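You operate a simulated robot arm through the tools that you are given. There is no shell and no other tool. Be economical: measure what you need, move in short steps, check, and stop when the job is done.

You are at the controls of a simulated two-armed robot. One attempt, no reset.

Task
Set the vat's milk with about 30 ml of rennet, stirred in slowly.
Fine: speed dial at slow while the stirrer runs; stop it, then open the lid and watch the milk set.
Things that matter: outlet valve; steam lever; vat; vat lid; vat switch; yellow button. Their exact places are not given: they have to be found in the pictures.

It is judged by the outcome, as a careful person would: the job done as asked, and still so three seconds after it is handed in. It fails if anything else is knocked over, pushed out of place, dropped, spilled or broken. Lids that push on must go on centred and level and be pressed home; caps that screw on are set level and turned clockwise until they are tight.

Robot
Two 7-joint arms with two-finger grippers on one trunk, on a base that drives. Base frame: it is fixed to the floor where the robot stands at the start and does not move with it; the origin is under the middle of the robot, x ahead of it, y to its left, z up. Lengths are in cm, angles in degrees, forces in N, time in s.
The left shoulder is at the start at [2.3, 17.5, 140.4], the right one opposite. With the tool pointing down near the work surface each hand reaches from about 10 to 78 cm from the robot's upright axis, wherever it stands, measured 20 degrees to its own side. Places, roughly: outlet valve [60, -10, 70]; steam lever [70, -20, 90]; vat [90, 0, 60]; vat lid [80, -10, 90]; vat switch [60, 10, 90]; yellow button [90, 20, 100]. Payload 2.94 kg a hand.
Tool frame (each hand has its own): the origin (TCP) lies between the finger pads and is the grasp point; the fingertips stand 3 cm ahead of it; z points along the fingers, y is the line along which they close. Largest opening 13.8 cm; the body of the gripper starts 10.9 cm behind the TCP.
Orientation is told as [roll, pitch, yaw] about the base's x, y, z axes, in that order, counted from this pose: with the fingers straight down and closing along the base's y, the tool's x points along the base's -x, its y along +y and its z along -z.

Tools
- The arms move only by the tool step_arm. It takes "left_increments", "right_increments" or both (then of equal length, played together; a hand with none holds still); each is a list of rows, each an object of numbers (a shift or turn left out is 0, a gripper value left out holds the last): "dx", "dy", "dz": the shift along the tool's x, y, z in cm; "ax", "ay", "az": the turn, a rotation vector about the tool's x, y, z in rad; "gripper": the opening, from 0 (shut) to 1 (fully open). In form: [{"dx": .., "dy": .., "dz": .., "ax": .., "ay": .., "az": .., "gripper": ..}, ...]. A call has 1 to 12 rows; each row shifts and turns the commanded pose from where the row before left it, along the tool's axes as they then stand. Rows are played at 5 a second. More than 5 cm and 8.6 degrees between two rows, or a gripper value outside its range, and nothing of the call is played. Where a pose cannot be reached the arm comes as near as it can. A force on the tool above 60 N (or 10 N above the force at the start of the call, whichever is more), or a blocked arm, ends the call early, and 0.2 s more pass. Each finger halts on what it meets, pressing with about 34 N; the grip force reading is that of the motor and also rises with nothing between the fingers. The clock runs only during rows and for 0.2 s after the last one: add rows that do not move to give the fingers time. The reply holds the time, the measured pose of the TCP, the force on the tool along the base axes, the opening and the grip force, in the units named above and with some noise, with the torque about the TCP (base axes, N m) and any sound that the robot's microphone picked up.
- Cameras (640 x 400 px; columns grow to the right, rows downward): "scene" is now at [6.1, 1.31, 187.53]; the picture's right is [0.15, -0.99, 0.00], its down [-0.77, -0.12, -0.63] and it looks along [0.62, 0.10, -0.78] (base axes); focal length 259 px, centre (320, 200). "left" rides on the left gripper at [7.1, -1.9, -14.6] in its tool frame; the picture's right is [0.26, 0.96, 0.00], its down [-0.85, 0.23, -0.48] and it looks along [-0.46, 0.12, 0.88] (tool axes); focal length 280 px, centre (320, 200). "right" rides on the right gripper at [7.1, 1.9, -14.6] in its tool frame; the picture's right is [-0.26, 0.96, 0.00], its down [-0.85, -0.23, -0.48] and it looks along [-0.46, -0.12, 0.88] (tool axes); focal length 280 px, centre (320, 200).
- grab_frame(camera): a new picture of that camera. The clock stands still meanwhile.
- raise_lower(by): slides the trunk up (or, below 0, down) by that many cm; the arms and the scene camera ride with it, the base frame stays. It gives what a move gives, with no picture.
- drive_base(legs): drives the robot by 1 to 6 legs, each [ahead, turn to the left] in cm and degrees, along the robot's own axes; the way and the turn of a leg run together, so that a leg with both is an arc; at most 150 cm and 180 degrees a leg. The arms and the cameras ride along, it lands a little off, and it stops where it bumps. It gives what a move gives.
- aim_head(pan, tilt): turns the head with the scene camera to pan (to the left, within 120 degrees either way) and tilt (down, from -29 to 69), counted from straight ahead of the robot. It gives what a move gives.
- measure_at(camera, pixels): for up to 12 pixels [column, row] of the newest picture of that camera ("zoom" is the newest enlarged one), the place [x, y, z] in the base frame of the surface seen there, good to about 0.2 cm. The clock stands still meanwhile.
- enlarge(camera, box): a new picture of the part [left, top, right, bottom] of that camera's present view, enlarged. The clock stands still meanwhile.
- sign_off(): hands the job in; it is judged then, once.

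Go step by step. Measure first, check grasps and placings, and put right what went wrong. The budget is 80 turns and 62 pictures, counting those below and the enlarged ones. Unless the task says otherwise, let go and move clear before handing in, and close with one line.

The tools are called as a command line: name --argument value ..., lists and objects as JSON in quotes. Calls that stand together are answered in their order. step_arm: Moves the arms, as the interface text tells. Its arguments: {"type":"object","properties":{"left_increments":{"type":"array"},"right_increments":{"type":"array"}},"required":[]} The other tools are called the same way: raise_lower (by) slides the trunk up or down; drive_base (legs) drives the base; aim_head (pan, tilt) turns the head that bears the scene camera; grab_frame (camera) takes a picture; measure_at (camera, pixels) gives the place of the surface under pixels of a picture; enlarge (camera, box) takes an enlarged picture of a part of a camera's view; sign_off () hands the job in.

At the start:

```text
time: 0.0
left_position: [54.61, 22.18, 136.72]
left_ee_rot: [0.1, 0.0, -0.1]
left_contact_force: [-0.7, 0.2, -1.0]
left_moment: [0.01, -0.01, 0.02]
left_width: 13.78
left_gripper_force: 0.0
right_position: [47.89, -17.33, 142.93]
right_ee_rot: [0.1, -0.1, 0.0]
right_contact_force: [0.0, 1.2, 0.3]
right_moment: [0.0, -0.02, 0.02]
right_width: 13.79
right_gripper_force: 0.0
trunk travel left (down, up): [-57.5, 15.9]
robot x, y, heading: [0.4, -0.18, 0.1]
head pan, tilt: [8.9, 51.2]
```

scene: 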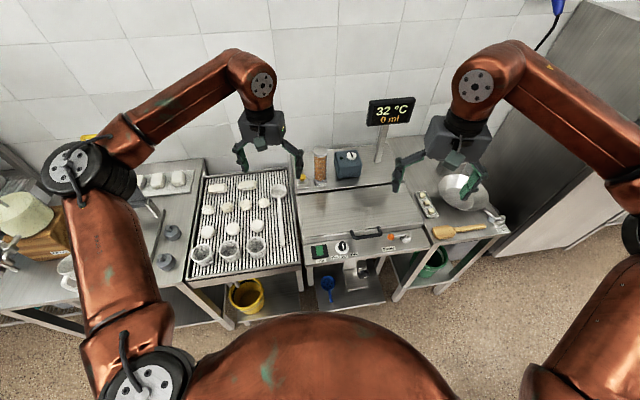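
right: 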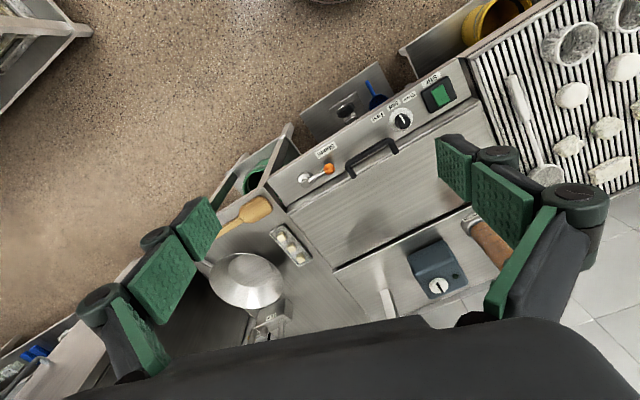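
left: 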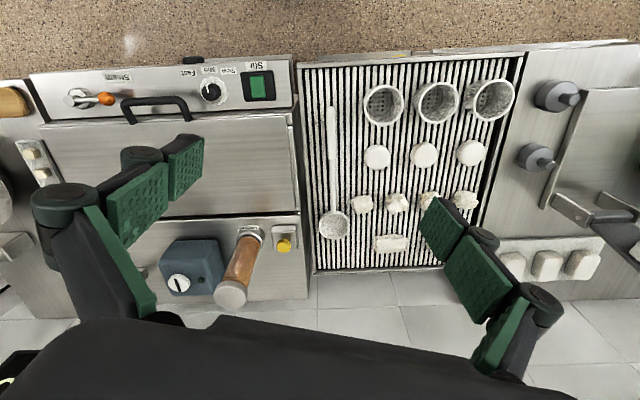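

The pictures show a vat with its lid at about (365,215), a front panel with green switch (320,250), dial (342,246) and steam lever (391,236). A doser with a yellow button and an amber tube sits behind it. I'll enlarge the panel and the back first.

enlarge --camera "scene" --box '[290, 220, 440, 314]'

enlarge --camera "left" --box '[20, 50, 310, 231]'

enlarge --camera "left" --box '[140, 210, 320, 322]'

measure_at --camera "left" --pixels '[[259, 86], [210, 91], [106, 99], [75, 98], [155, 100], [130, 105], [283, 245], [180, 283], [238, 265], [231, 292], [287, 125], [170, 130]]'

```text
4.26 times, centred on (365, 267) of scene
```

zoom: 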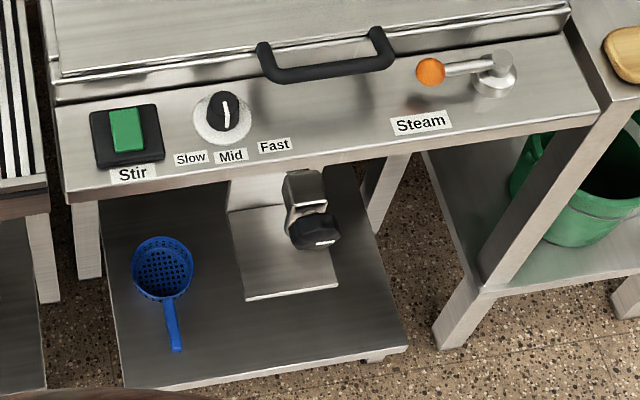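

```text
2.21 times, centred on (165, 140) of left
```

zoom: 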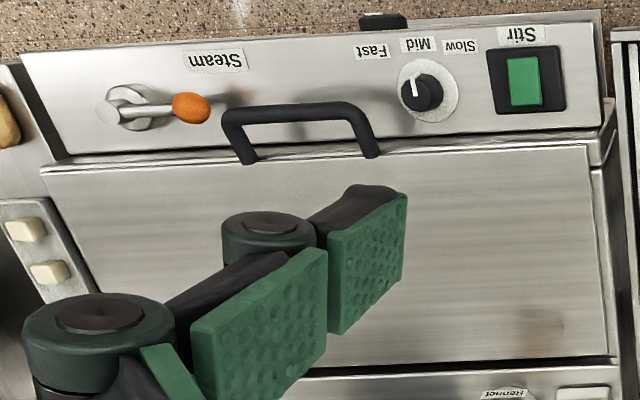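

```text
3.56 times, centred on (230, 266) of left
```

zoom: 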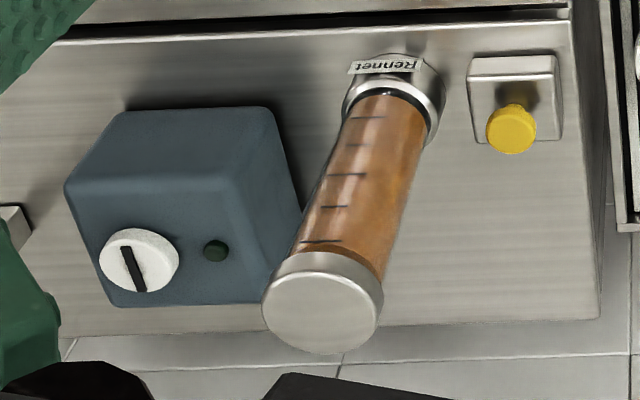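

```text
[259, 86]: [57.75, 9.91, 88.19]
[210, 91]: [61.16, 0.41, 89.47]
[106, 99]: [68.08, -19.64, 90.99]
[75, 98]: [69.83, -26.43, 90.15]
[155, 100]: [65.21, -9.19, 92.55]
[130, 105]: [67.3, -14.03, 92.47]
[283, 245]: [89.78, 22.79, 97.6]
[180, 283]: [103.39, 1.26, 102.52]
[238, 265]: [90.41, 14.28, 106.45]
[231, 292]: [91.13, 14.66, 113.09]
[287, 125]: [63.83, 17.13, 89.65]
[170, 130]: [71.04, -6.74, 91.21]
```

The panel runs along roughly (0.31,-0.95), so the vat is yawed about 18°. The dial appears to stand at Mid and the display shows 0 ml. I'll zoom in on the dial and measure the panel's slope.

enlarge --camera "left" --box '[180, 60, 280, 122]'

measure_at --camera "zoom" --pixels '[[180, 195], [215, 125], [300, 165], [170, 260], [450, 160], [545, 170], [500, 100], [500, 230], [350, 240], [370, 60], [210, 290], [200, 170]]'

enlarge --camera "scene" --box '[300, 80, 430, 190]'

```text
6.40 times, centred on (230, 91) of left
```

zoom: 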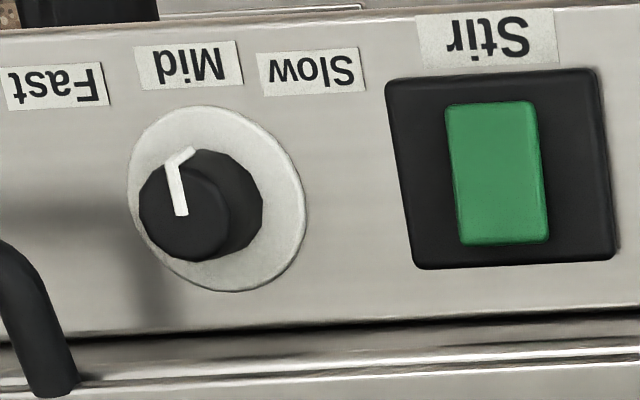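

```text
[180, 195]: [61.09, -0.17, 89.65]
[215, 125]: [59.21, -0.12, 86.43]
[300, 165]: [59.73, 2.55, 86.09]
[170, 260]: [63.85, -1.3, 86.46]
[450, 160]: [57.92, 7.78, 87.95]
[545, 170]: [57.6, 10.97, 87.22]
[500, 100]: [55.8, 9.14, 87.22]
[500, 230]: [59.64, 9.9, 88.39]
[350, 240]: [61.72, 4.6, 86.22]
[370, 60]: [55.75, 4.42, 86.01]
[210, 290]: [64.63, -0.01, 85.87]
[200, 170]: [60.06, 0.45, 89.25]
```

```text
3.64 times, centred on (365, 135) of scene
```

zoom: 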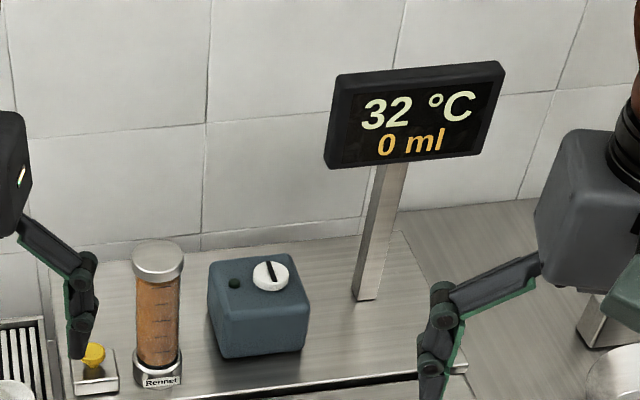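

The panel is flat at z≈86. The knob axis is at about (61.5,0) with its top at z≈89.5, pointing at Mid, and Slow lies about 45° clockwise seen from above. The yellow button (89.8,22.8) is out of comfortable reach, so I'll drive ahead a little while the arms are high.

drive_base --legs '[[14, 0]]'

grab_frame --camera "scene"

grab_frame --camera "left"

```text
time: 1.3
left_position: [67.93, 22.22, 136.94]
left_ee_rot: [-0.1, -0.3, 0.1]
left_contact_force: [1.0, 1.2, 0.1]
left_moment: [-0.04, 0.14, -0.04]
left_width: 13.81
left_gripper_force: 0.0
right_position: [61.3, -17.52, 143.25]
right_ee_rot: [0.2, -0.4, 0.1]
right_contact_force: [0.7, 0.0, 1.5]
right_moment: [-0.03, 0.12, 0.04]
right_width: 13.79
right_gripper_force: 0.2
trunk travel left (down, up): [-57.5, 15.9]
robot x, y, heading: [13.9, 0.34, 0.1]
head pan, tilt: [8.9, 51.2]
```

```text
53 pictures are left
```

scene: 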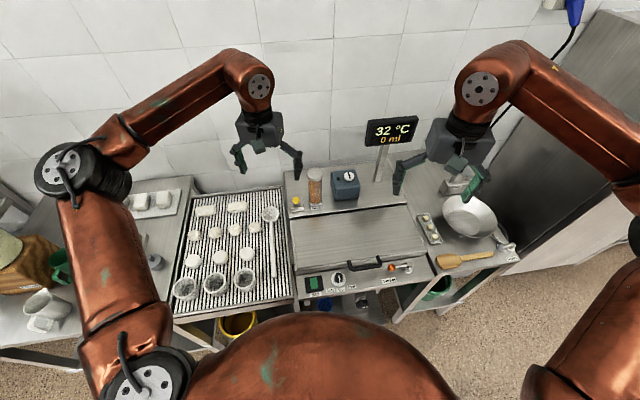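

```text
52 pictures are left
```

left: 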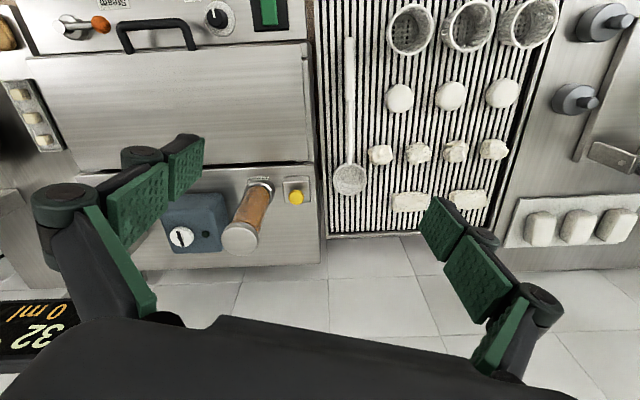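

The drive went well and nothing was touched. I'll measure the key points again in the new left and scene views.

measure_at --camera "left" --pixels '[[295, 197], [304, 186], [261, 183], [240, 236], [219, 14], [120, 25], [133, 50], [191, 45], [302, 58], [310, 155], [30, 75], [270, 12]]'

measure_at --camera "scene" --pixels '[[296, 201], [340, 279], [314, 283], [365, 268], [391, 268], [352, 190], [300, 214], [398, 206], [298, 268], [425, 250], [360, 240], [316, 172]]'

```text
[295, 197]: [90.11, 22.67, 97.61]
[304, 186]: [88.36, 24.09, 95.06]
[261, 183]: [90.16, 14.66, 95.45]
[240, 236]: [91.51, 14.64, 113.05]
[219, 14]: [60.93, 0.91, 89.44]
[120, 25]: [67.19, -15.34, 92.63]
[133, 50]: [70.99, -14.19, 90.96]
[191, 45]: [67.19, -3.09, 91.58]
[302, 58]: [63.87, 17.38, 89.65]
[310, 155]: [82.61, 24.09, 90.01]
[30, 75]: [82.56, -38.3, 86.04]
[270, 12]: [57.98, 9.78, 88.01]
```

```text
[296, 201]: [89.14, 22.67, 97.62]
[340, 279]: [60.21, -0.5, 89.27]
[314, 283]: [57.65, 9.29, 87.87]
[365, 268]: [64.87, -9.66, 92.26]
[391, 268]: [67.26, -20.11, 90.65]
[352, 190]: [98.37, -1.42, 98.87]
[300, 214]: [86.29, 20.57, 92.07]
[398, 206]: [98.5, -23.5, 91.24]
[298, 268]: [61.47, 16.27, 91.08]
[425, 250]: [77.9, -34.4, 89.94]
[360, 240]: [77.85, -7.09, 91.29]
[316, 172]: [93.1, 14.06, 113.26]
```

The knob is at (61.5,0), and the button at (89.8,22.7) has its top at z≈97.6. The handle bar is around (65,-10,92.5) and the lid hinge lies along the back. I'll bring the left hand over the dial with the gripper narrowed.

step_arm --left_increments '[{"dx": 0.643, "dy": -2.227, "dz": 3.6, "gripper": 0.36}, {"dx": 0.643, "dy": -2.227, "dz": 3.6}, {"dx": 0.643, "dy": -2.227, "dz": 3.6}, {"dx": 0.643, "dy": -2.227, "dz": 3.6}, {"dx": 0.643, "dy": -2.227, "dz": 3.6}, {"dx": 0.643, "dy": -2.227, "dz": 3.6}, {"dx": 0.643, "dy": -2.227, "dz": 3.6}, {"dx": 0.643, "dy": -2.227, "dz": 3.6}, {"dx": 0.643, "dy": -2.227, "dz": 3.6}, {"dx": 0.643, "dy": -2.227, "dz": 3.6}]'

step_arm --left_increments '[{"az": -0.14}, {"az": -0.14}, {"az": -0.14}, {"az": -0.14}, {"az": -0.14}, {}, {}]'

grab_frame --camera "left"

```text
time: 3.5
left_position: [61.65, -0.27, 101.08]
left_ee_rot: [0.1, -0.4, 0.1]
left_contact_force: [0.1, 0.5, -0.5]
left_moment: [0.03, 0.05, -0.01]
left_width: 4.98
left_gripper_force: 0.0
right_position: [61.29, -17.62, 143.18]
right_ee_rot: [0.1, -0.5, -0.1]
right_contact_force: [0.9, 0.3, 0.4]
right_moment: [0.04, 0.03, -0.01]
right_width: 13.8
right_gripper_force: 0.0
trunk travel left (down, up): [-57.5, 15.9]
robot x, y, heading: [13.98, -0.27, 0.2]
head pan, tilt: [8.9, 51.2]
```

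```text
time: 5.1
left_position: [61.53, -0.08, 101.05]
left_ee_rot: [-0.4, -0.5, 40.2]
left_contact_force: [0.0, -0.4, -0.1]
left_moment: [-0.04, 0.01, 0.02]
left_width: 5.0
left_gripper_force: 0.0
right_position: [61.06, -17.62, 143.22]
right_ee_rot: [0.2, -0.5, 0.0]
right_contact_force: [-0.5, 0.7, 0.1]
right_moment: [0.02, 0.04, 0.01]
right_width: 13.79
right_gripper_force: 0.1
trunk travel left (down, up): [-57.5, 15.9]
robot x, y, heading: [14.19, -0.08, 0.1]
head pan, tilt: [8.9, 51.2]
```

```text
51 pictures are left
```

left: 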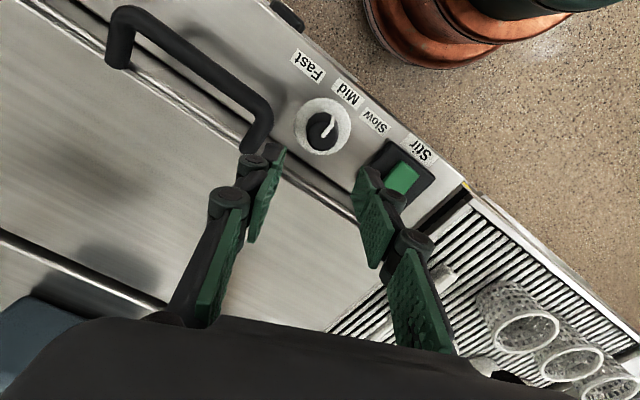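

The knob is visible at (321,130), between the fingers' line of closing. I'll measure it precisely before going down.

measure_at --camera "left" --pixels '[[308, 127], [336, 129], [322, 113], [319, 128], [297, 122], [351, 127], [328, 100], [318, 153], [347, 92], [374, 121], [307, 66], [255, 145]]'

enlarge --camera "left" --box '[270, 70, 390, 170]'

```text
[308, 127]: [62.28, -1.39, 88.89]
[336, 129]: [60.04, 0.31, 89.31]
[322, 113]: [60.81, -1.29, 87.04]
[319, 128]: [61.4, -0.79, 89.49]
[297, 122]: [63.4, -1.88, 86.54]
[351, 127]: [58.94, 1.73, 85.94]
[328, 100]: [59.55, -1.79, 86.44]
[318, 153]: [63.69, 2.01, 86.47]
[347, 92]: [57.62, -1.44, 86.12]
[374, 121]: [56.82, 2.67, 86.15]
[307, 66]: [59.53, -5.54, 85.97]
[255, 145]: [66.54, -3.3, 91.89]
```

```text
4.00 times, centred on (330, 120) of left
```

zoom: 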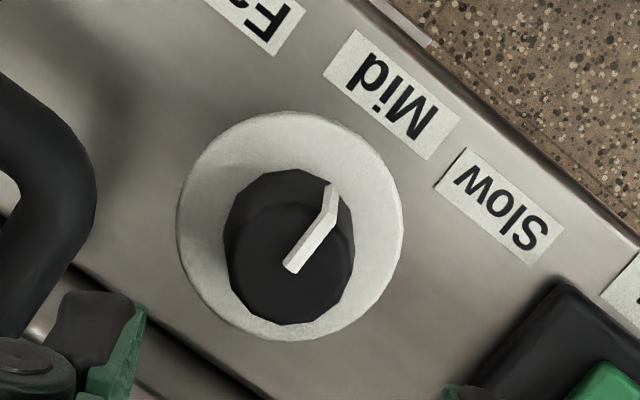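

The knob centre is (61.4,0.0), in line with the TCP. Slow lies about 50° clockwise of Mid. I'll descend around the knob and close.

step_arm --left_increments '[{"dz": 3}, {"dz": 3}, {"dz": 2.5}, {"dz": 2.0}, {}, {"gripper": 0.15}, {}, {}]'

grab_frame --camera "left"

```text
time: 6.9
left_position: [61.34, 0.05, 90.59]
left_ee_rot: [-0.2, -0.4, 40.1]
left_contact_force: [-9.7, 7.2, -0.3]
left_moment: [0.42, 0.22, -0.03]
left_width: 3.18
left_gripper_force: 43.8
right_position: [60.88, -17.36, 143.44]
right_ee_rot: [0.1, -0.6, -0.1]
right_contact_force: [0.0, -0.7, 0.3]
right_moment: [-0.01, -0.03, 0.0]
right_width: 13.76
right_gripper_force: 0.1
trunk travel left (down, up): [-57.5, 15.9]
robot x, y, heading: [13.95, 0.19, -0.0]
head pan, tilt: [8.9, 51.2]
```

```text
49 pictures are left
```

left: 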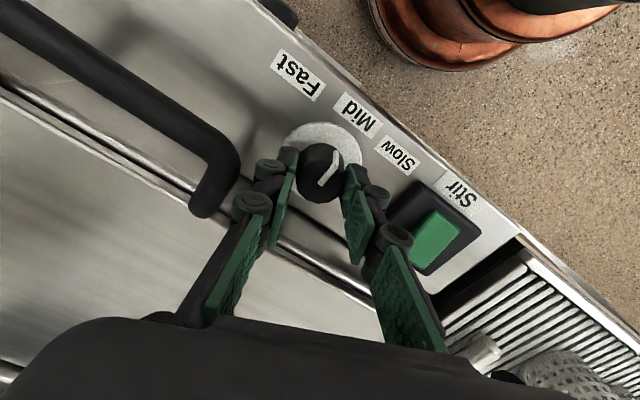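

The knob is held, with a width of 3.18 and the pads on both sides. I'll turn it about 48° clockwise.

step_arm --left_increments '[{"az": 0.12}, {"az": 0.12}, {"az": 0.12}, {"az": 0.12}, {"az": 0.12}, {"az": 0.12}, {"az": 0.12}, {}]'

enlarge --camera "left" --box '[220, 60, 460, 210]'

```text
time: 8.7
left_position: [61.44, 0.11, 90.55]
left_ee_rot: [0.1, -0.6, -8.1]
left_contact_force: [-16.0, 7.6, -19.4]
left_moment: [0.16, 0.13, -0.01]
left_width: 3.14
left_gripper_force: 45.3
right_position: [61.05, -17.42, 143.3]
right_ee_rot: [0.1, -0.5, 0.0]
right_contact_force: [0.8, -0.2, -0.5]
right_moment: [-0.02, -0.01, -0.03]
right_width: 13.8
right_gripper_force: 0.1
trunk travel left (down, up): [-57.5, 15.9]
robot x, y, heading: [14.34, -0.08, 0.0]
head pan, tilt: [8.9, 51.2]
```

```text
2.67 times, centred on (340, 135) of left
```

zoom: 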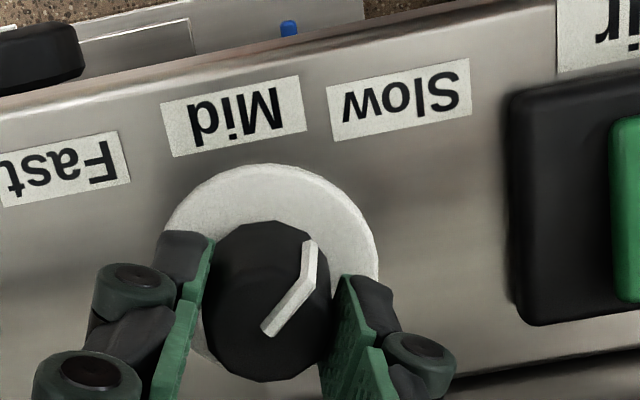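

The pointer now aims towards Slow. I'll open, lift away and check.

step_arm --left_increments '[{"gripper": 0.36}, {}, {}, {"dz": -3}, {"dz": -4}, {"dz": -4}, {}]'

enlarge --camera "left" --box '[220, 40, 460, 190]'

```text
time: 10.3
left_position: [61.51, -0.16, 101.71]
left_ee_rot: [0.1, -0.4, -8.0]
left_contact_force: [0.0, -0.6, -0.3]
left_moment: [0.01, 0.03, -0.01]
left_width: 4.97
left_gripper_force: 0.0
right_position: [61.01, -17.49, 143.31]
right_ee_rot: [0.0, -0.5, 0.0]
right_contact_force: [0.2, -1.3, -0.3]
right_moment: [0.01, 0.02, -0.01]
right_width: 13.77
right_gripper_force: 0.1
trunk travel left (down, up): [-57.5, 15.9]
robot x, y, heading: [13.94, 0.17, 0.0]
head pan, tilt: [8.9, 51.2]
```

```text
2.67 times, centred on (340, 115) of left
```

zoom: 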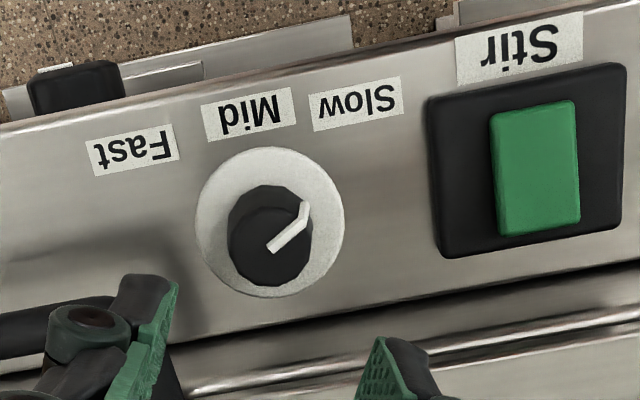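

The dial is on Slow. Next I'll measure the stir rocker and the yellow button more finely in this view.

measure_at --camera "zoom" --pixels '[[535, 120], [537, 170], [540, 220], [500, 180], [575, 160], [535, 85], [450, 240], [600, 225], [350, 105]]'

grab_frame --camera "left"

```text
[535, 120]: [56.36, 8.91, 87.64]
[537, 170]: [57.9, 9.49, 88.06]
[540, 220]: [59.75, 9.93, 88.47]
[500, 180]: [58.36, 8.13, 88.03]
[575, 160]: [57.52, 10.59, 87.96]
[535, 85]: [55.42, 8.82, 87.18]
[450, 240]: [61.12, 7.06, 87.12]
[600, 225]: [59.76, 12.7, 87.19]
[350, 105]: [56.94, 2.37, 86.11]
```

```text
46 pictures are left
```

left: 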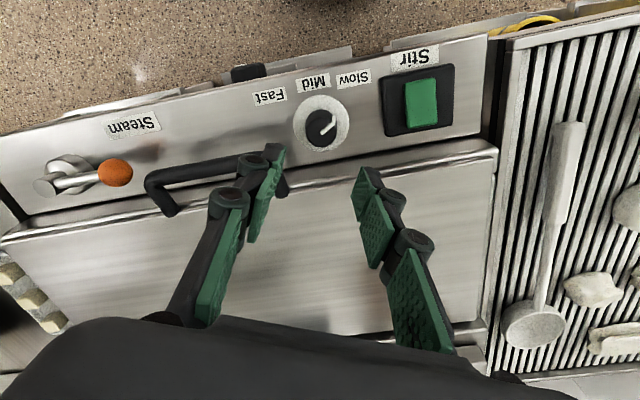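

The rocker's back edge is raised (z 88.5) and its front is low, so it is off. I'll close the fingers, align with the vat and go over the rocker's back half at (59.6,10).

step_arm --left_increments '[{"az": -0.14, "gripper": 0}, {"az": -0.14}, {"az": -0.14}, {"az": -0.035}, {"dx": -0.48, "dy": 3.42}, {"dx": -0.48, "dy": 3.42}, {"dx": -0.48, "dy": 3.42}, {}, {"dz": 4}, {"dz": 4}, {}]'

grab_frame --camera "left"

```text
time: 12.7
left_position: [59.79, 10.07, 93.48]
left_ee_rot: [-0.1, -0.5, 18.1]
left_contact_force: [0.4, 0.5, -0.1]
left_moment: [0.05, 0.03, 0.03]
left_width: 0.01
left_gripper_force: 28.4
right_position: [60.99, -17.59, 143.27]
right_ee_rot: [0.1, -0.5, 0.0]
right_contact_force: [-0.1, 0.0, -0.1]
right_moment: [0.01, 0.0, -0.01]
right_width: 13.82
right_gripper_force: 0.1
trunk travel left (down, up): [-57.5, 15.9]
robot x, y, heading: [13.65, -0.26, 0.0]
head pan, tilt: [8.9, 51.2]
```

```text
45 pictures are left
```

left: 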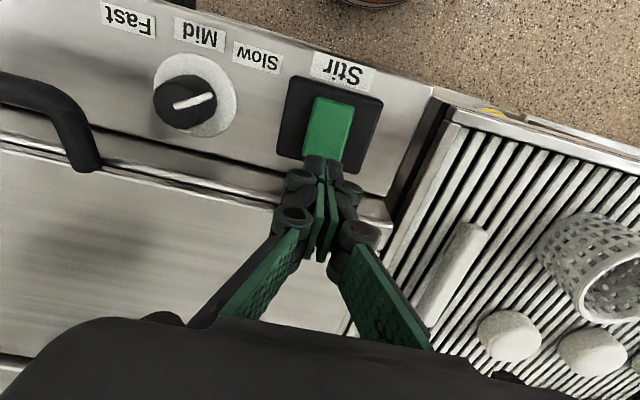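

The fingertips hover over the rocker's back half. I'll press down in small steps and lift.

step_arm --left_increments '[{"dz": 1.5}, {"dz": 0.5}, {"dz": 0.4}, {"dz": 0.4}, {}]'

step_arm --left_increments '[{"dz": -2.8}, {"dz": -4}, {"dz": -4}]'

grab_frame --camera "left"

```text
time: 13.9
left_position: [59.78, 10.15, 90.68]
left_ee_rot: [-0.1, -0.5, 17.9]
left_contact_force: [0.2, -0.2, 0.6]
left_moment: [-0.01, 0.0, 0.01]
left_width: 0.0
left_gripper_force: 28.6
right_position: [61.03, -17.5, 143.39]
right_ee_rot: [0.1, -0.4, 0.1]
right_contact_force: [0.9, 0.2, 0.7]
right_moment: [0.0, -0.04, 0.0]
right_width: 13.8
right_gripper_force: 0.1
trunk travel left (down, up): [-57.5, 15.9]
robot x, y, heading: [13.79, -0.25, 0.3]
head pan, tilt: [8.9, 51.2]
```

```text
time: 14.7
left_position: [59.71, 10.13, 101.51]
left_ee_rot: [0.0, -0.4, 18.0]
left_contact_force: [0.2, 0.8, -0.3]
left_moment: [-0.02, 0.01, 0.01]
left_width: 0.01
left_gripper_force: 28.8
right_position: [60.97, -17.53, 143.2]
right_ee_rot: [0.2, -0.5, 0.0]
right_contact_force: [-0.1, -1.1, 0.1]
right_moment: [0.0, 0.02, 0.01]
right_width: 13.8
right_gripper_force: 0.1
trunk travel left (down, up): [-57.5, 15.9]
robot x, y, heading: [13.95, 0.06, -0.0]
head pan, tilt: [8.9, 51.2]
```

```text
44 pictures are left
```

left: 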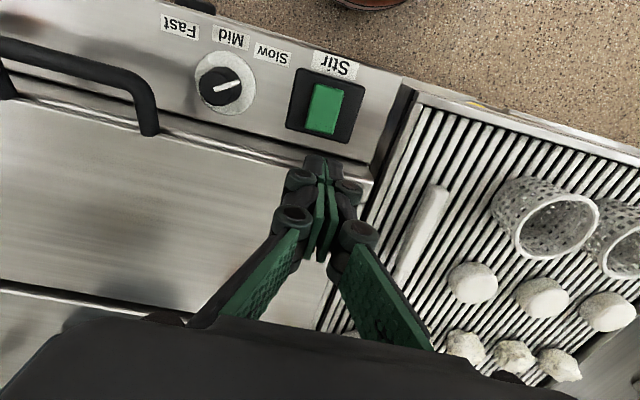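

No sound and no force were reported. I'll measure whether the rocker moved.

measure_at --camera "left" --pixels '[[330, 88], [326, 108], [322, 130], [310, 84], [300, 130]]'

enlarge --camera "left" --box '[270, 50, 390, 150]'

```text
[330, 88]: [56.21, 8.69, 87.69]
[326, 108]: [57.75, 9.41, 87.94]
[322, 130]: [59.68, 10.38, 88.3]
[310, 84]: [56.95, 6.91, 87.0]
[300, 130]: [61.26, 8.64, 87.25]
```

```text
4.00 times, centred on (330, 100) of left
```

zoom: 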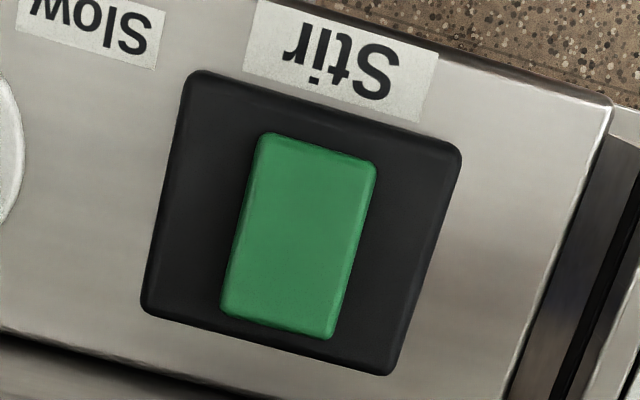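

The rocker's back edge is still up at z 88.3, so the press was too shallow. I'll press deeper until force shows.

step_arm --left_increments '[{"dz": 4, "dx": 0.3}, {"dz": 4}, {"dz": 2.5}, {"dz": 0.3}, {"dz": 0.3}, {"dz": 0.3}, {"dz": 0.3}, {}]'

grab_frame --camera "left"

```text
time: 16.4
left_position: [59.88, 10.02, 90.41]
left_ee_rot: [-0.3, -0.6, 18.2]
left_contact_force: [-7.5, 4.5, 23.2]
left_moment: [0.12, 0.5, -0.08]
left_width: 0.6
left_gripper_force: 28.1
right_position: [60.93, -17.26, 143.32]
right_ee_rot: [0.0, -0.6, 0.0]
right_contact_force: [1.4, 0.4, -0.1]
right_moment: [0.0, 0.04, 0.0]
right_width: 13.78
right_gripper_force: 0.0
trunk travel left (down, up): [-57.5, 15.9]
robot x, y, heading: [14.46, 0.18, 0.2]
head pan, tilt: [8.9, 51.2]
stopped in row 8 (left hand): the force on the tool passed its limit at 63 N (the readings are from after the stop); the commanded pose is now the measured one
```

```text
42 pictures are left
```

left: 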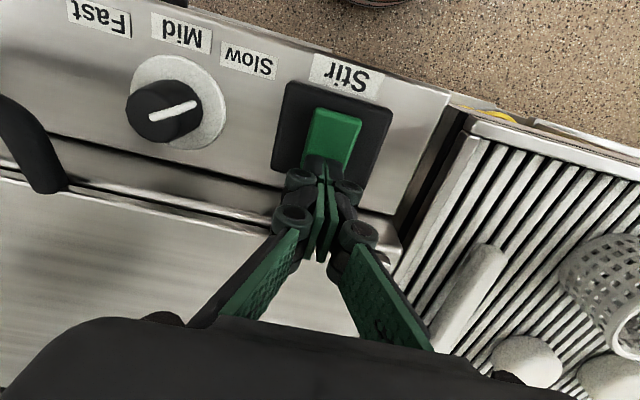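

The press met firm resistance (63 N). I'll lift and check the rocker's tilt.

step_arm --left_increments '[{"dz": -3}, {"dz": -4}, {"dz": -4}, {}]'

enlarge --camera "left" --box '[270, 50, 390, 150]'

measure_at --camera "zoom" --pixels '[[315, 155], [300, 230], [280, 305]]'

```text
time: 17.4
left_position: [59.56, 9.99, 101.38]
left_ee_rot: [-0.3, -0.5, 18.2]
left_contact_force: [0.0, -0.3, -0.9]
left_moment: [-0.01, 0.01, 0.0]
left_width: 0.0
left_gripper_force: 28.1
right_position: [60.99, -17.39, 143.29]
right_ee_rot: [0.1, -0.5, 0.1]
right_contact_force: [-0.4, 0.5, -0.4]
right_moment: [0.02, 0.02, 0.0]
right_width: 13.8
right_gripper_force: 0.0
trunk travel left (down, up): [-57.5, 15.9]
robot x, y, heading: [13.99, -0.01, 0.1]
head pan, tilt: [8.9, 51.2]
```

```text
4.00 times, centred on (330, 100) of left
```

zoom: 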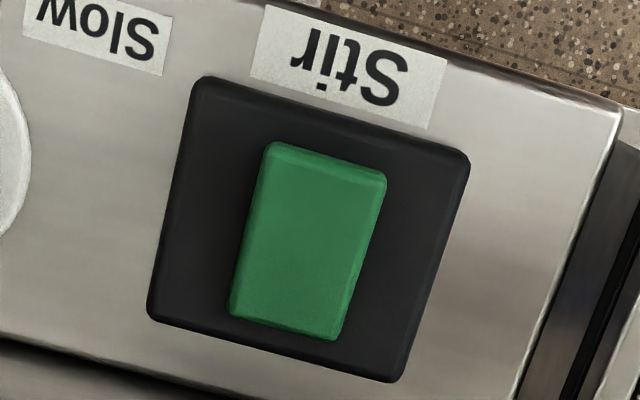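

```text
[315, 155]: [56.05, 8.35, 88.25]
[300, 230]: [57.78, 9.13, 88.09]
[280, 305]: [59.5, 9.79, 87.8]
```

The rocker flipped: front 88.3, back 87.8, so the stirrer is switched on. Now I'll rise and turn the hand so its body clears the rennet tube. Then it goes over to the yellow button at (89.9,22.7).

step_arm --left_increments '[{"az": 0.136, "dz": -1}, {"az": 0.136, "dz": -1}, {"az": 0.136, "dz": -1}, {"az": 0.136, "dz": -1}, {"az": 0.136, "dz": -1}, {"az": 0.136, "dz": -1}, {"az": 0.136, "dz": -1}, {"az": 0.136}, {"az": 0.136}, {"az": 0.136}, {}]'

step_arm --left_increments '[{"dx": -0.593, "dy": 4.6}, {"dx": -0.593, "dy": 4.6}, {"dx": -0.593, "dy": 4.6}, {"dx": -0.593, "dy": 4.6}, {"dx": -0.593, "dy": 4.6}, {"dx": -0.593, "dy": 4.6}, {"dx": -0.593, "dy": 4.6}, {}]'

grab_frame --camera "left"

grab_frame --camera "scene"

```text
time: 19.8
left_position: [59.55, 9.93, 108.37]
left_ee_rot: [0.6, -0.3, -60.0]
left_contact_force: [-0.3, 0.0, -0.1]
left_moment: [0.02, 0.0, 0.0]
left_width: 0.0
left_gripper_force: 28.5
right_position: [60.97, -17.4, 143.26]
right_ee_rot: [0.1, -0.5, 0.1]
right_contact_force: [0.2, -0.1, 0.5]
right_moment: [0.0, 0.04, -0.01]
right_width: 13.8
right_gripper_force: 0.0
trunk travel left (down, up): [-57.5, 15.9]
robot x, y, heading: [14.19, -0.04, 0.0]
head pan, tilt: [8.9, 51.2]
```

```text
time: 21.6
left_position: [60.69, 10.57, 108.35]
left_ee_rot: [0.5, -0.4, -59.8]
left_contact_force: [-0.6, 0.7, -0.8]
left_moment: [-0.02, -0.02, 0.01]
left_width: 0.0
left_gripper_force: 27.9
left hand out of reach, approached as far as the arm can: row 1, 2, 3, 4, 5, 6, 7
right_position: [61.08, -17.39, 143.3]
right_ee_rot: [0.1, -0.5, 0.1]
right_contact_force: [0.8, -0.3, 1.4]
right_moment: [0.02, 0.02, 0.05]
right_width: 13.77
right_gripper_force: 0.0
trunk travel left (down, up): [-57.5, 15.9]
robot x, y, heading: [14.03, 0.2, -0.2]
head pan, tilt: [8.9, 51.2]
```

```text
40 pictures are left
```

left: 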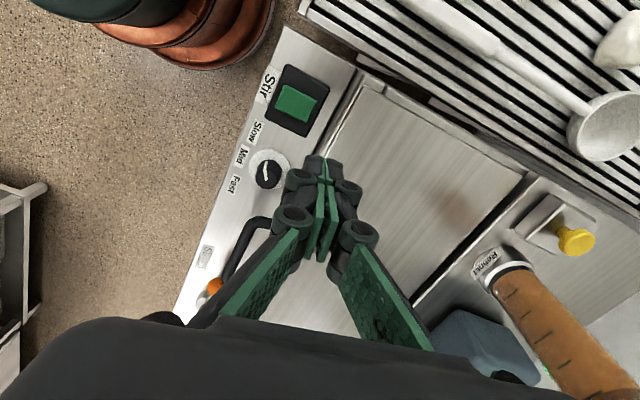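

```text
39 pictures are left
```

scene: 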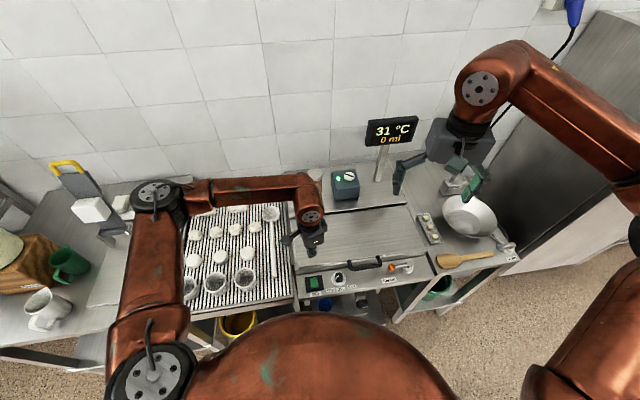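

The box's lamp is lit, so the stirrer is running, but the arm ran into a joint limit with that yaw. I'll turn back to about -35° and see where the commanded pose stands.

step_arm --left_increments '[{"az": -0.145}, {"az": -0.145}, {"az": -0.145}, {}, {}]'

```text
time: 22.8
left_position: [60.65, 10.54, 108.2]
left_ee_rot: [0.3, -0.5, -34.8]
left_contact_force: [0.6, 0.9, -0.2]
left_moment: [-0.02, 0.01, -0.01]
left_width: 0.0
left_gripper_force: 28.7
right_position: [61.0, -17.55, 143.22]
right_ee_rot: [0.1, -0.5, 0.1]
right_contact_force: [1.0, -1.1, 0.3]
right_moment: [-0.01, 0.01, 0.01]
right_width: 13.8
right_gripper_force: 0.0
trunk travel left (down, up): [-57.5, 15.9]
robot x, y, heading: [14.0, 0.14, 0.0]
head pan, tilt: [8.9, 51.2]
```

The commanded pose is clamped at the hand, as hoped. Now I'll translate to the button.

step_arm --left_increments '[{"dx": -2.42, "dy": 3.81}, {"dx": -2.42, "dy": 3.81}, {"dx": -2.42, "dy": 3.81}, {"dx": -2.42, "dy": 3.81}, {"dx": -2.42, "dy": 3.81}, {"dx": -2.42, "dy": 3.81}, {"dx": -2.42, "dy": 3.81}, {}]'

grab_frame --camera "left"

```text
time: 24.6
left_position: [74.16, 16.36, 108.47]
left_ee_rot: [0.3, -0.6, -34.9]
left_contact_force: [0.4, 0.1, -0.4]
left_moment: [-0.01, 0.01, -0.02]
left_width: 0.0
left_gripper_force: 28.3
left hand out of reach, approached as far as the arm can: row 4, 5, 6, 7
right_position: [61.02, -17.4, 143.3]
right_ee_rot: [0.1, -0.5, 0.2]
right_contact_force: [-0.3, -0.5, -0.9]
right_moment: [-0.02, -0.01, 0.01]
right_width: 13.8
right_gripper_force: 0.1
trunk travel left (down, up): [-57.5, 15.9]
robot x, y, heading: [14.11, 0.18, 0.1]
head pan, tilt: [8.9, 51.2]
```

```text
38 pictures are left
```

left: 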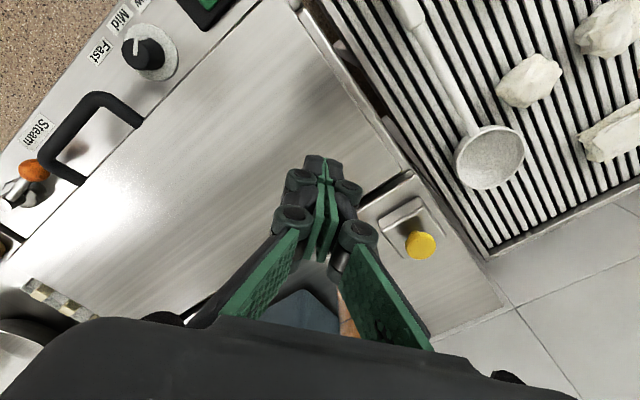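

Negative yaw limits the reach here. Instead I'll return to yaw 0 and lean the hand's body to the left, away from the tube.

step_arm --left_increments '[{"az": -0.122}, {"az": -0.122}, {"az": -0.122}, {"az": -0.122}, {"az": -0.122}, {"ax": 0.145}, {"ax": 0.145}, {"ax": 0.145}, {}]'

grab_frame --camera "left"

```text
time: 26.6
left_position: [74.25, 16.31, 108.53]
left_ee_rot: [-25.1, -0.8, 0.1]
left_contact_force: [-0.7, -0.5, -0.4]
left_moment: [-0.03, 0.01, -0.02]
left_width: 0.01
left_gripper_force: 28.0
right_position: [60.99, -17.44, 143.34]
right_ee_rot: [0.1, -0.5, 0.1]
right_contact_force: [-0.6, 0.9, -0.3]
right_moment: [-0.01, -0.01, 0.01]
right_width: 13.81
right_gripper_force: 0.0
trunk travel left (down, up): [-57.5, 15.9]
robot x, y, heading: [14.1, 0.14, -0.2]
head pan, tilt: [8.9, 51.2]
```

```text
37 pictures are left
```

left: 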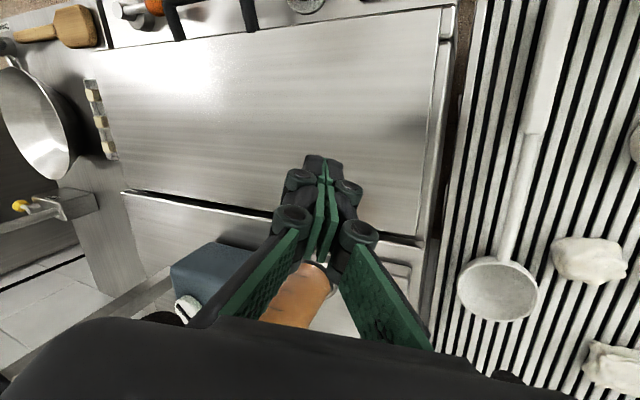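

The lean is set. I'll shift left first and then forward, to above the button.

step_arm --left_increments '[{"dy": 3.73, "dz": -0.64}, {"dy": 3.73, "dz": -0.64}, {"dx": -3.9}, {"dx": -3.9}, {"dx": -3.9}, {"dx": -3.9}, {}, {}]'

grab_frame --camera "left"

```text
time: 28.4
left_position: [82.73, 23.55, 106.59]
left_ee_rot: [-25.0, -0.7, 0.2]
left_contact_force: [0.4, -0.6, -0.3]
left_moment: [-0.03, 0.0, -0.01]
left_width: 0.0
left_gripper_force: 28.2
left hand out of reach, approached as far as the arm can: row 5, 6
right_position: [60.98, -17.47, 143.39]
right_ee_rot: [0.2, -0.5, 0.2]
right_contact_force: [0.9, 0.8, -0.2]
right_moment: [0.02, -0.01, -0.02]
right_width: 13.8
right_gripper_force: 0.2
trunk travel left (down, up): [-57.5, 15.9]
robot x, y, heading: [14.06, -0.29, -0.2]
head pan, tilt: [8.9, 51.2]
```

```text
36 pictures are left
```

left: 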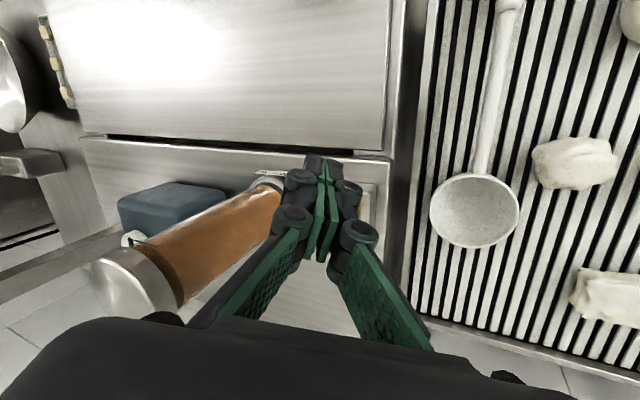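

It's 7 cm short, so I'll pitch the fingers forward to gain reach, which also moves the hand's body away from the tube. Then I'll advance over the button.

step_arm --left_increments '[{"ay": -0.14}, {"ay": -0.14}, {"ay": -0.14}, {"dx": -2.25, "dy": 0.8, "dz": 3.07}, {"dx": -2.25, "dy": 0.8, "dz": 3.07}, {}, {}]'

grab_frame --camera "left"

enlarge --camera "scene" --box '[260, 100, 440, 220]'

```text
time: 30.0
left_position: [89.74, 23.39, 102.48]
left_ee_rot: [-27.2, -22.4, 10.8]
left_contact_force: [0.1, 0.3, -0.5]
left_moment: [-0.01, -0.02, 0.02]
left_width: 0.01
left_gripper_force: 28.2
right_position: [61.1, -17.54, 143.26]
right_ee_rot: [0.1, -0.5, 0.1]
right_contact_force: [-0.5, -0.2, 0.4]
right_moment: [0.02, 0.05, 0.01]
right_width: 13.79
right_gripper_force: 0.0
trunk travel left (down, up): [-57.5, 15.9]
robot x, y, heading: [14.07, 0.11, 0.0]
head pan, tilt: [8.9, 51.2]
```

```text
35 pictures are left
```

left: 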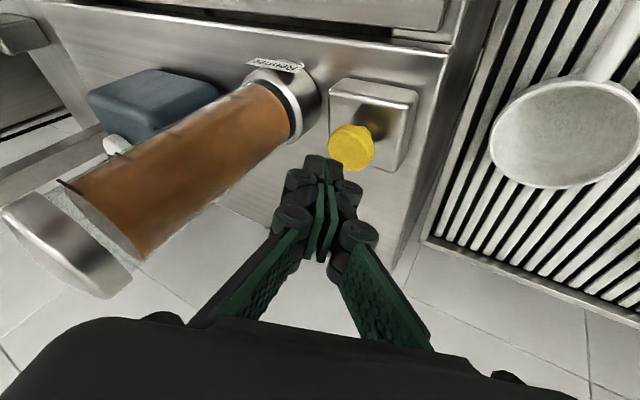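

```text
3.33 times, centred on (350, 160) of scene
```

zoom: 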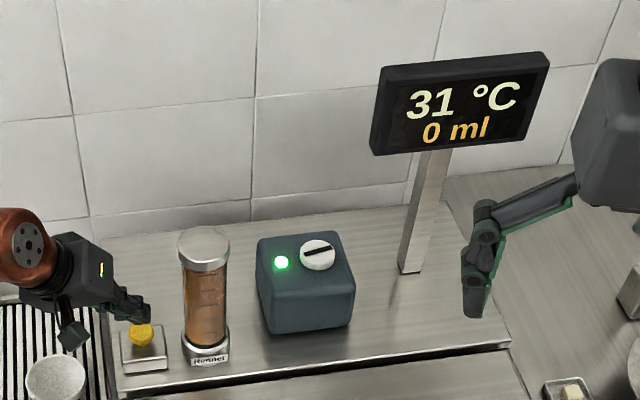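

Running lamp lit, 0 ml so far. I'll measure the button and the fingertip in this view.

measure_at --camera "left" --pixels '[[350, 135], [340, 145], [365, 145], [352, 155], [315, 160], [330, 163], [322, 170], [342, 168], [373, 100]]'

```text
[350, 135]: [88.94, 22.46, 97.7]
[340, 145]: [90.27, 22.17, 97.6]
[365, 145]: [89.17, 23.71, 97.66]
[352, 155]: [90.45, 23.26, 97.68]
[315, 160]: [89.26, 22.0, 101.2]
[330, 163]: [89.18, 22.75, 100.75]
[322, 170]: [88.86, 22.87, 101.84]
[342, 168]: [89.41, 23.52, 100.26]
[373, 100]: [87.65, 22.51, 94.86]
```

The button centre is (89.9,22.9,97.6), under the fingertip's low corner. I'll do one short press and lift, then read the display.

step_arm --left_increments '[{"dx": 0.52, "dy": 0.59, "dz": 1.16}, {"dx": 0.15, "dy": 0.17, "dz": 0.33}, {"dx": 0.15, "dy": 0.17, "dz": 0.33}, {"dx": 0.15, "dy": 0.17, "dz": 0.33}, {"dx": -0.97, "dy": -1.1, "dz": -2.15}]'

enlarge --camera "scene" --box '[260, 100, 440, 220]'

```text
time: 31.2
left_position: [89.52, 23.23, 102.47]
left_ee_rot: [-27.3, -22.3, 10.8]
left_contact_force: [-0.1, -0.6, -0.9]
left_moment: [0.04, -0.05, -0.03]
left_width: 0.01
left_gripper_force: 27.8
right_position: [61.01, -17.45, 143.35]
right_ee_rot: [0.1, -0.6, 0.1]
right_contact_force: [-0.8, -0.2, -0.3]
right_moment: [0.07, -0.02, 0.0]
right_width: 13.79
right_gripper_force: 0.1
trunk travel left (down, up): [-57.5, 15.9]
robot x, y, heading: [13.97, -0.07, -0.0]
head pan, tilt: [8.9, 51.2]
```

```text
3.33 times, centred on (350, 160) of scene
```

zoom: 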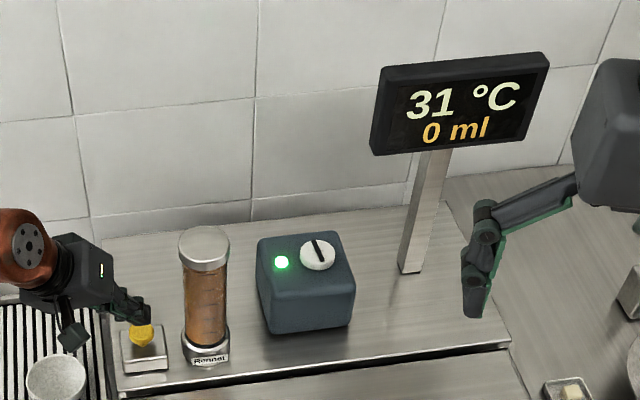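

The white indicator on the motor box turns, so stirring works, but the display still shows 0 ml. I'll press deeper and stop at contact.

step_arm --left_increments '[{"dx": 0.74, "dy": 0.85, "dz": 1.66}, {"dx": 0.15, "dy": 0.17, "dz": 0.33}, {"dx": 0.15, "dy": 0.17, "dz": 0.33}, {}]'

enlarge --camera "scene" --box '[260, 100, 440, 220]'

grab_frame --camera "left"

```text
time: 32.2
left_position: [89.67, 23.46, 99.78]
left_ee_rot: [-27.3, -22.4, 10.8]
left_contact_force: [0.1, 0.2, 4.7]
left_moment: [0.0, 0.0, 0.02]
left_width: 0.0
left_gripper_force: 28.1
right_position: [61.01, -17.43, 143.38]
right_ee_rot: [0.1, -0.4, 0.1]
right_contact_force: [0.9, -0.1, -0.4]
right_moment: [0.02, -0.02, 0.01]
right_width: 13.82
right_gripper_force: 0.0
trunk travel left (down, up): [-57.5, 15.9]
robot x, y, heading: [14.19, -0.05, -0.1]
head pan, tilt: [8.9, 51.2]
```

```text
3.33 times, centred on (350, 160) of scene
```

zoom: 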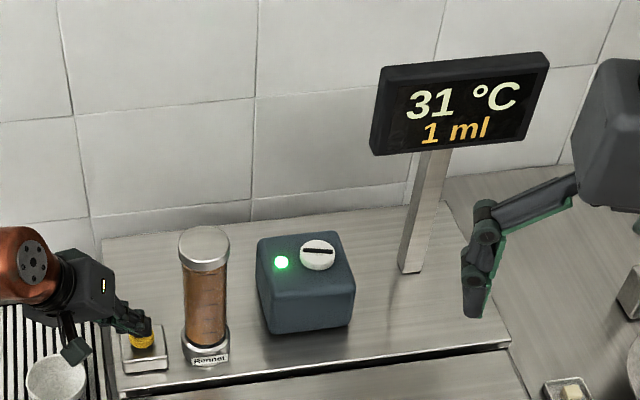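

```text
31 pictures are left
```

left: 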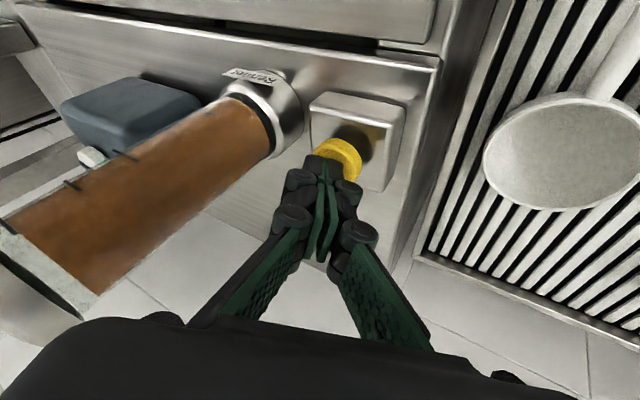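

The button is pressed (4.7 N) and the display shows 1 ml, so it doses while held. I'll hold for about 0.8 s more to learn the rate.

step_arm --left_increments '[{}, {}, {}]'

enlarge --camera "scene" --box '[260, 100, 440, 220]'

```text
time: 33.0
left_position: [89.63, 23.47, 99.71]
left_ee_rot: [-27.2, -22.4, 10.8]
left_contact_force: [0.8, 0.6, 4.7]
left_moment: [-0.03, 0.01, -0.01]
left_width: 0.0
left_gripper_force: 28.7
right_position: [61.01, -17.43, 143.34]
right_ee_rot: [0.2, -0.6, 0.1]
right_contact_force: [-0.1, -0.1, -0.2]
right_moment: [0.03, 0.01, -0.02]
right_width: 13.79
right_gripper_force: 0.2
trunk travel left (down, up): [-57.5, 15.9]
robot x, y, heading: [13.84, -0.11, 0.3]
head pan, tilt: [8.9, 51.2]
```

```text
3.33 times, centred on (350, 160) of scene
```

zoom: 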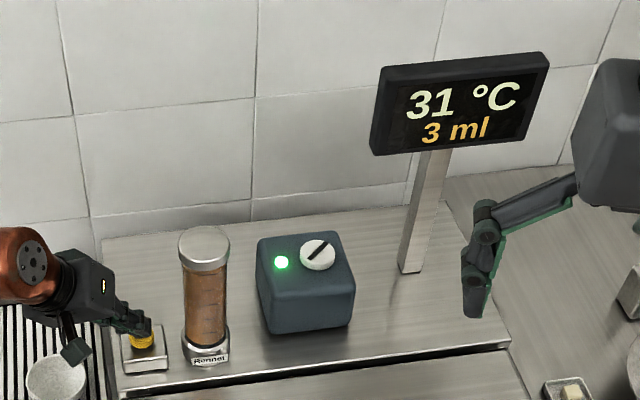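

About 2.5 ml/s. I'll hold for another 5 s and read again.

step_arm --left_increments '[{}, {}, {}, {}, {}, {}, {}, {}, {}, {}, {}, {}]'

step_arm --left_increments '[{}, {}, {}, {}, {}, {}, {}, {}, {}, {}, {}, {}]'

enlarge --camera "scene" --box '[260, 100, 440, 220]'

```text
time: 35.6
left_position: [89.68, 23.41, 99.76]
left_ee_rot: [-27.2, -22.5, 10.7]
left_contact_force: [0.6, -0.3, 5.5]
left_moment: [0.0, 0.03, -0.03]
left_width: 0.01
left_gripper_force: 28.3
right_position: [60.9, -17.46, 143.47]
right_ee_rot: [0.0, -0.5, 0.1]
right_contact_force: [0.1, -0.8, 1.4]
right_moment: [-0.02, 0.0, -0.04]
right_width: 13.82
right_gripper_force: 0.0
trunk travel left (down, up): [-57.5, 15.9]
robot x, y, heading: [14.33, -0.19, -0.1]
head pan, tilt: [8.9, 51.2]
```

```text
time: 38.2
left_position: [89.54, 23.41, 99.73]
left_ee_rot: [-27.2, -22.4, 10.7]
left_contact_force: [-0.2, -0.1, 4.3]
left_moment: [-0.03, 0.0, -0.04]
left_width: 0.0
left_gripper_force: 28.5
right_position: [60.99, -17.36, 143.25]
right_ee_rot: [0.1, -0.4, 0.1]
right_contact_force: [-0.2, -0.4, 0.5]
right_moment: [0.0, 0.01, 0.02]
right_width: 13.81
right_gripper_force: 0.0
trunk travel left (down, up): [-57.5, 15.9]
robot x, y, heading: [14.01, 0.09, -0.1]
head pan, tilt: [8.9, 51.2]
```

```text
3.33 times, centred on (350, 160) of scene
```

zoom: 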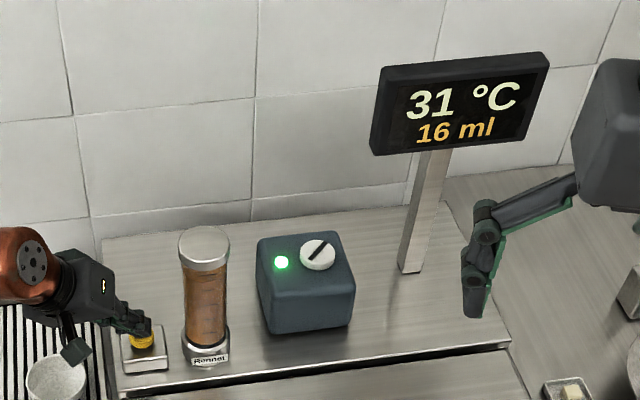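

16 ml at 2.5 ml/s, so I'll hold 5.2 s more and then lift, which should land near 30 ml.

step_arm --left_increments '[{}, {}, {}, {}, {}, {}, {}, {}, {}, {}, {}, {}]'

step_arm --left_increments '[{}, {}, {}, {}, {}, {}, {}, {}, {}, {}, {}, {}]'

step_arm --left_increments '[{"dx": -1.5, "dy": -1.7, "dz": -3.3}, {"dx": -1.1, "dy": -1.2, "dz": -2.4}]'

enlarge --camera "scene" --box '[260, 100, 440, 220]'

```text
time: 40.8
left_position: [89.5, 23.38, 99.75]
left_ee_rot: [-27.1, -22.5, 11.0]
left_contact_force: [-0.3, 0.5, 5.2]
left_moment: [-0.03, -0.01, -0.02]
left_width: 0.01
left_gripper_force: 28.4
right_position: [60.94, -17.48, 143.31]
right_ee_rot: [0.1, -0.5, 0.1]
right_contact_force: [-0.8, -0.6, 0.0]
right_moment: [-0.04, -0.03, 0.0]
right_width: 13.79
right_gripper_force: 0.0
trunk travel left (down, up): [-57.5, 15.9]
robot x, y, heading: [13.83, 0.05, 0.1]
head pan, tilt: [8.9, 51.2]
```

```text
time: 43.4
left_position: [89.65, 23.37, 99.79]
left_ee_rot: [-27.2, -22.4, 10.7]
left_contact_force: [0.2, -0.3, 5.1]
left_moment: [-0.02, 0.03, 0.03]
left_width: 0.01
left_gripper_force: 28.3
right_position: [60.94, -17.43, 143.32]
right_ee_rot: [0.2, -0.5, 0.1]
right_contact_force: [0.1, 0.9, -1.4]
right_moment: [0.02, -0.01, 0.04]
right_width: 13.79
right_gripper_force: 0.1
trunk travel left (down, up): [-57.5, 15.9]
robot x, y, heading: [14.41, 0.16, 0.1]
head pan, tilt: [8.9, 51.2]
```

```text
time: 44.0
left_position: [89.39, 23.53, 106.55]
left_ee_rot: [-27.2, -22.2, 10.9]
left_contact_force: [0.3, 0.3, -0.3]
left_moment: [-0.02, 0.01, -0.01]
left_width: 0.0
left_gripper_force: 28.3
right_position: [60.97, -17.52, 143.32]
right_ee_rot: [0.0, -0.5, 0.1]
right_contact_force: [-0.1, 0.4, 0.5]
right_moment: [0.02, 0.02, -0.01]
right_width: 13.81
right_gripper_force: 0.0
trunk travel left (down, up): [-57.5, 15.9]
robot x, y, heading: [14.13, 0.16, 0.2]
head pan, tilt: [8.9, 51.2]
```

```text
3.33 times, centred on (350, 160) of scene
```

zoom: 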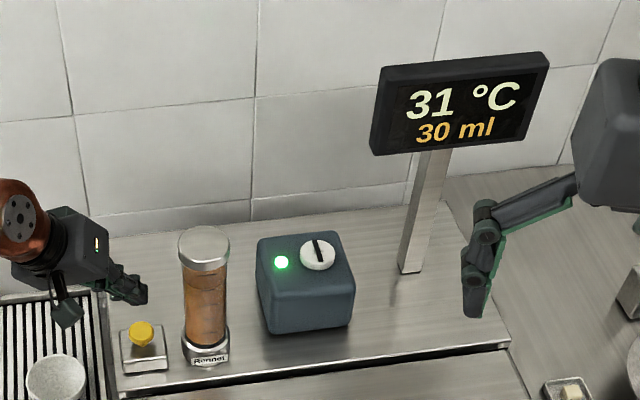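

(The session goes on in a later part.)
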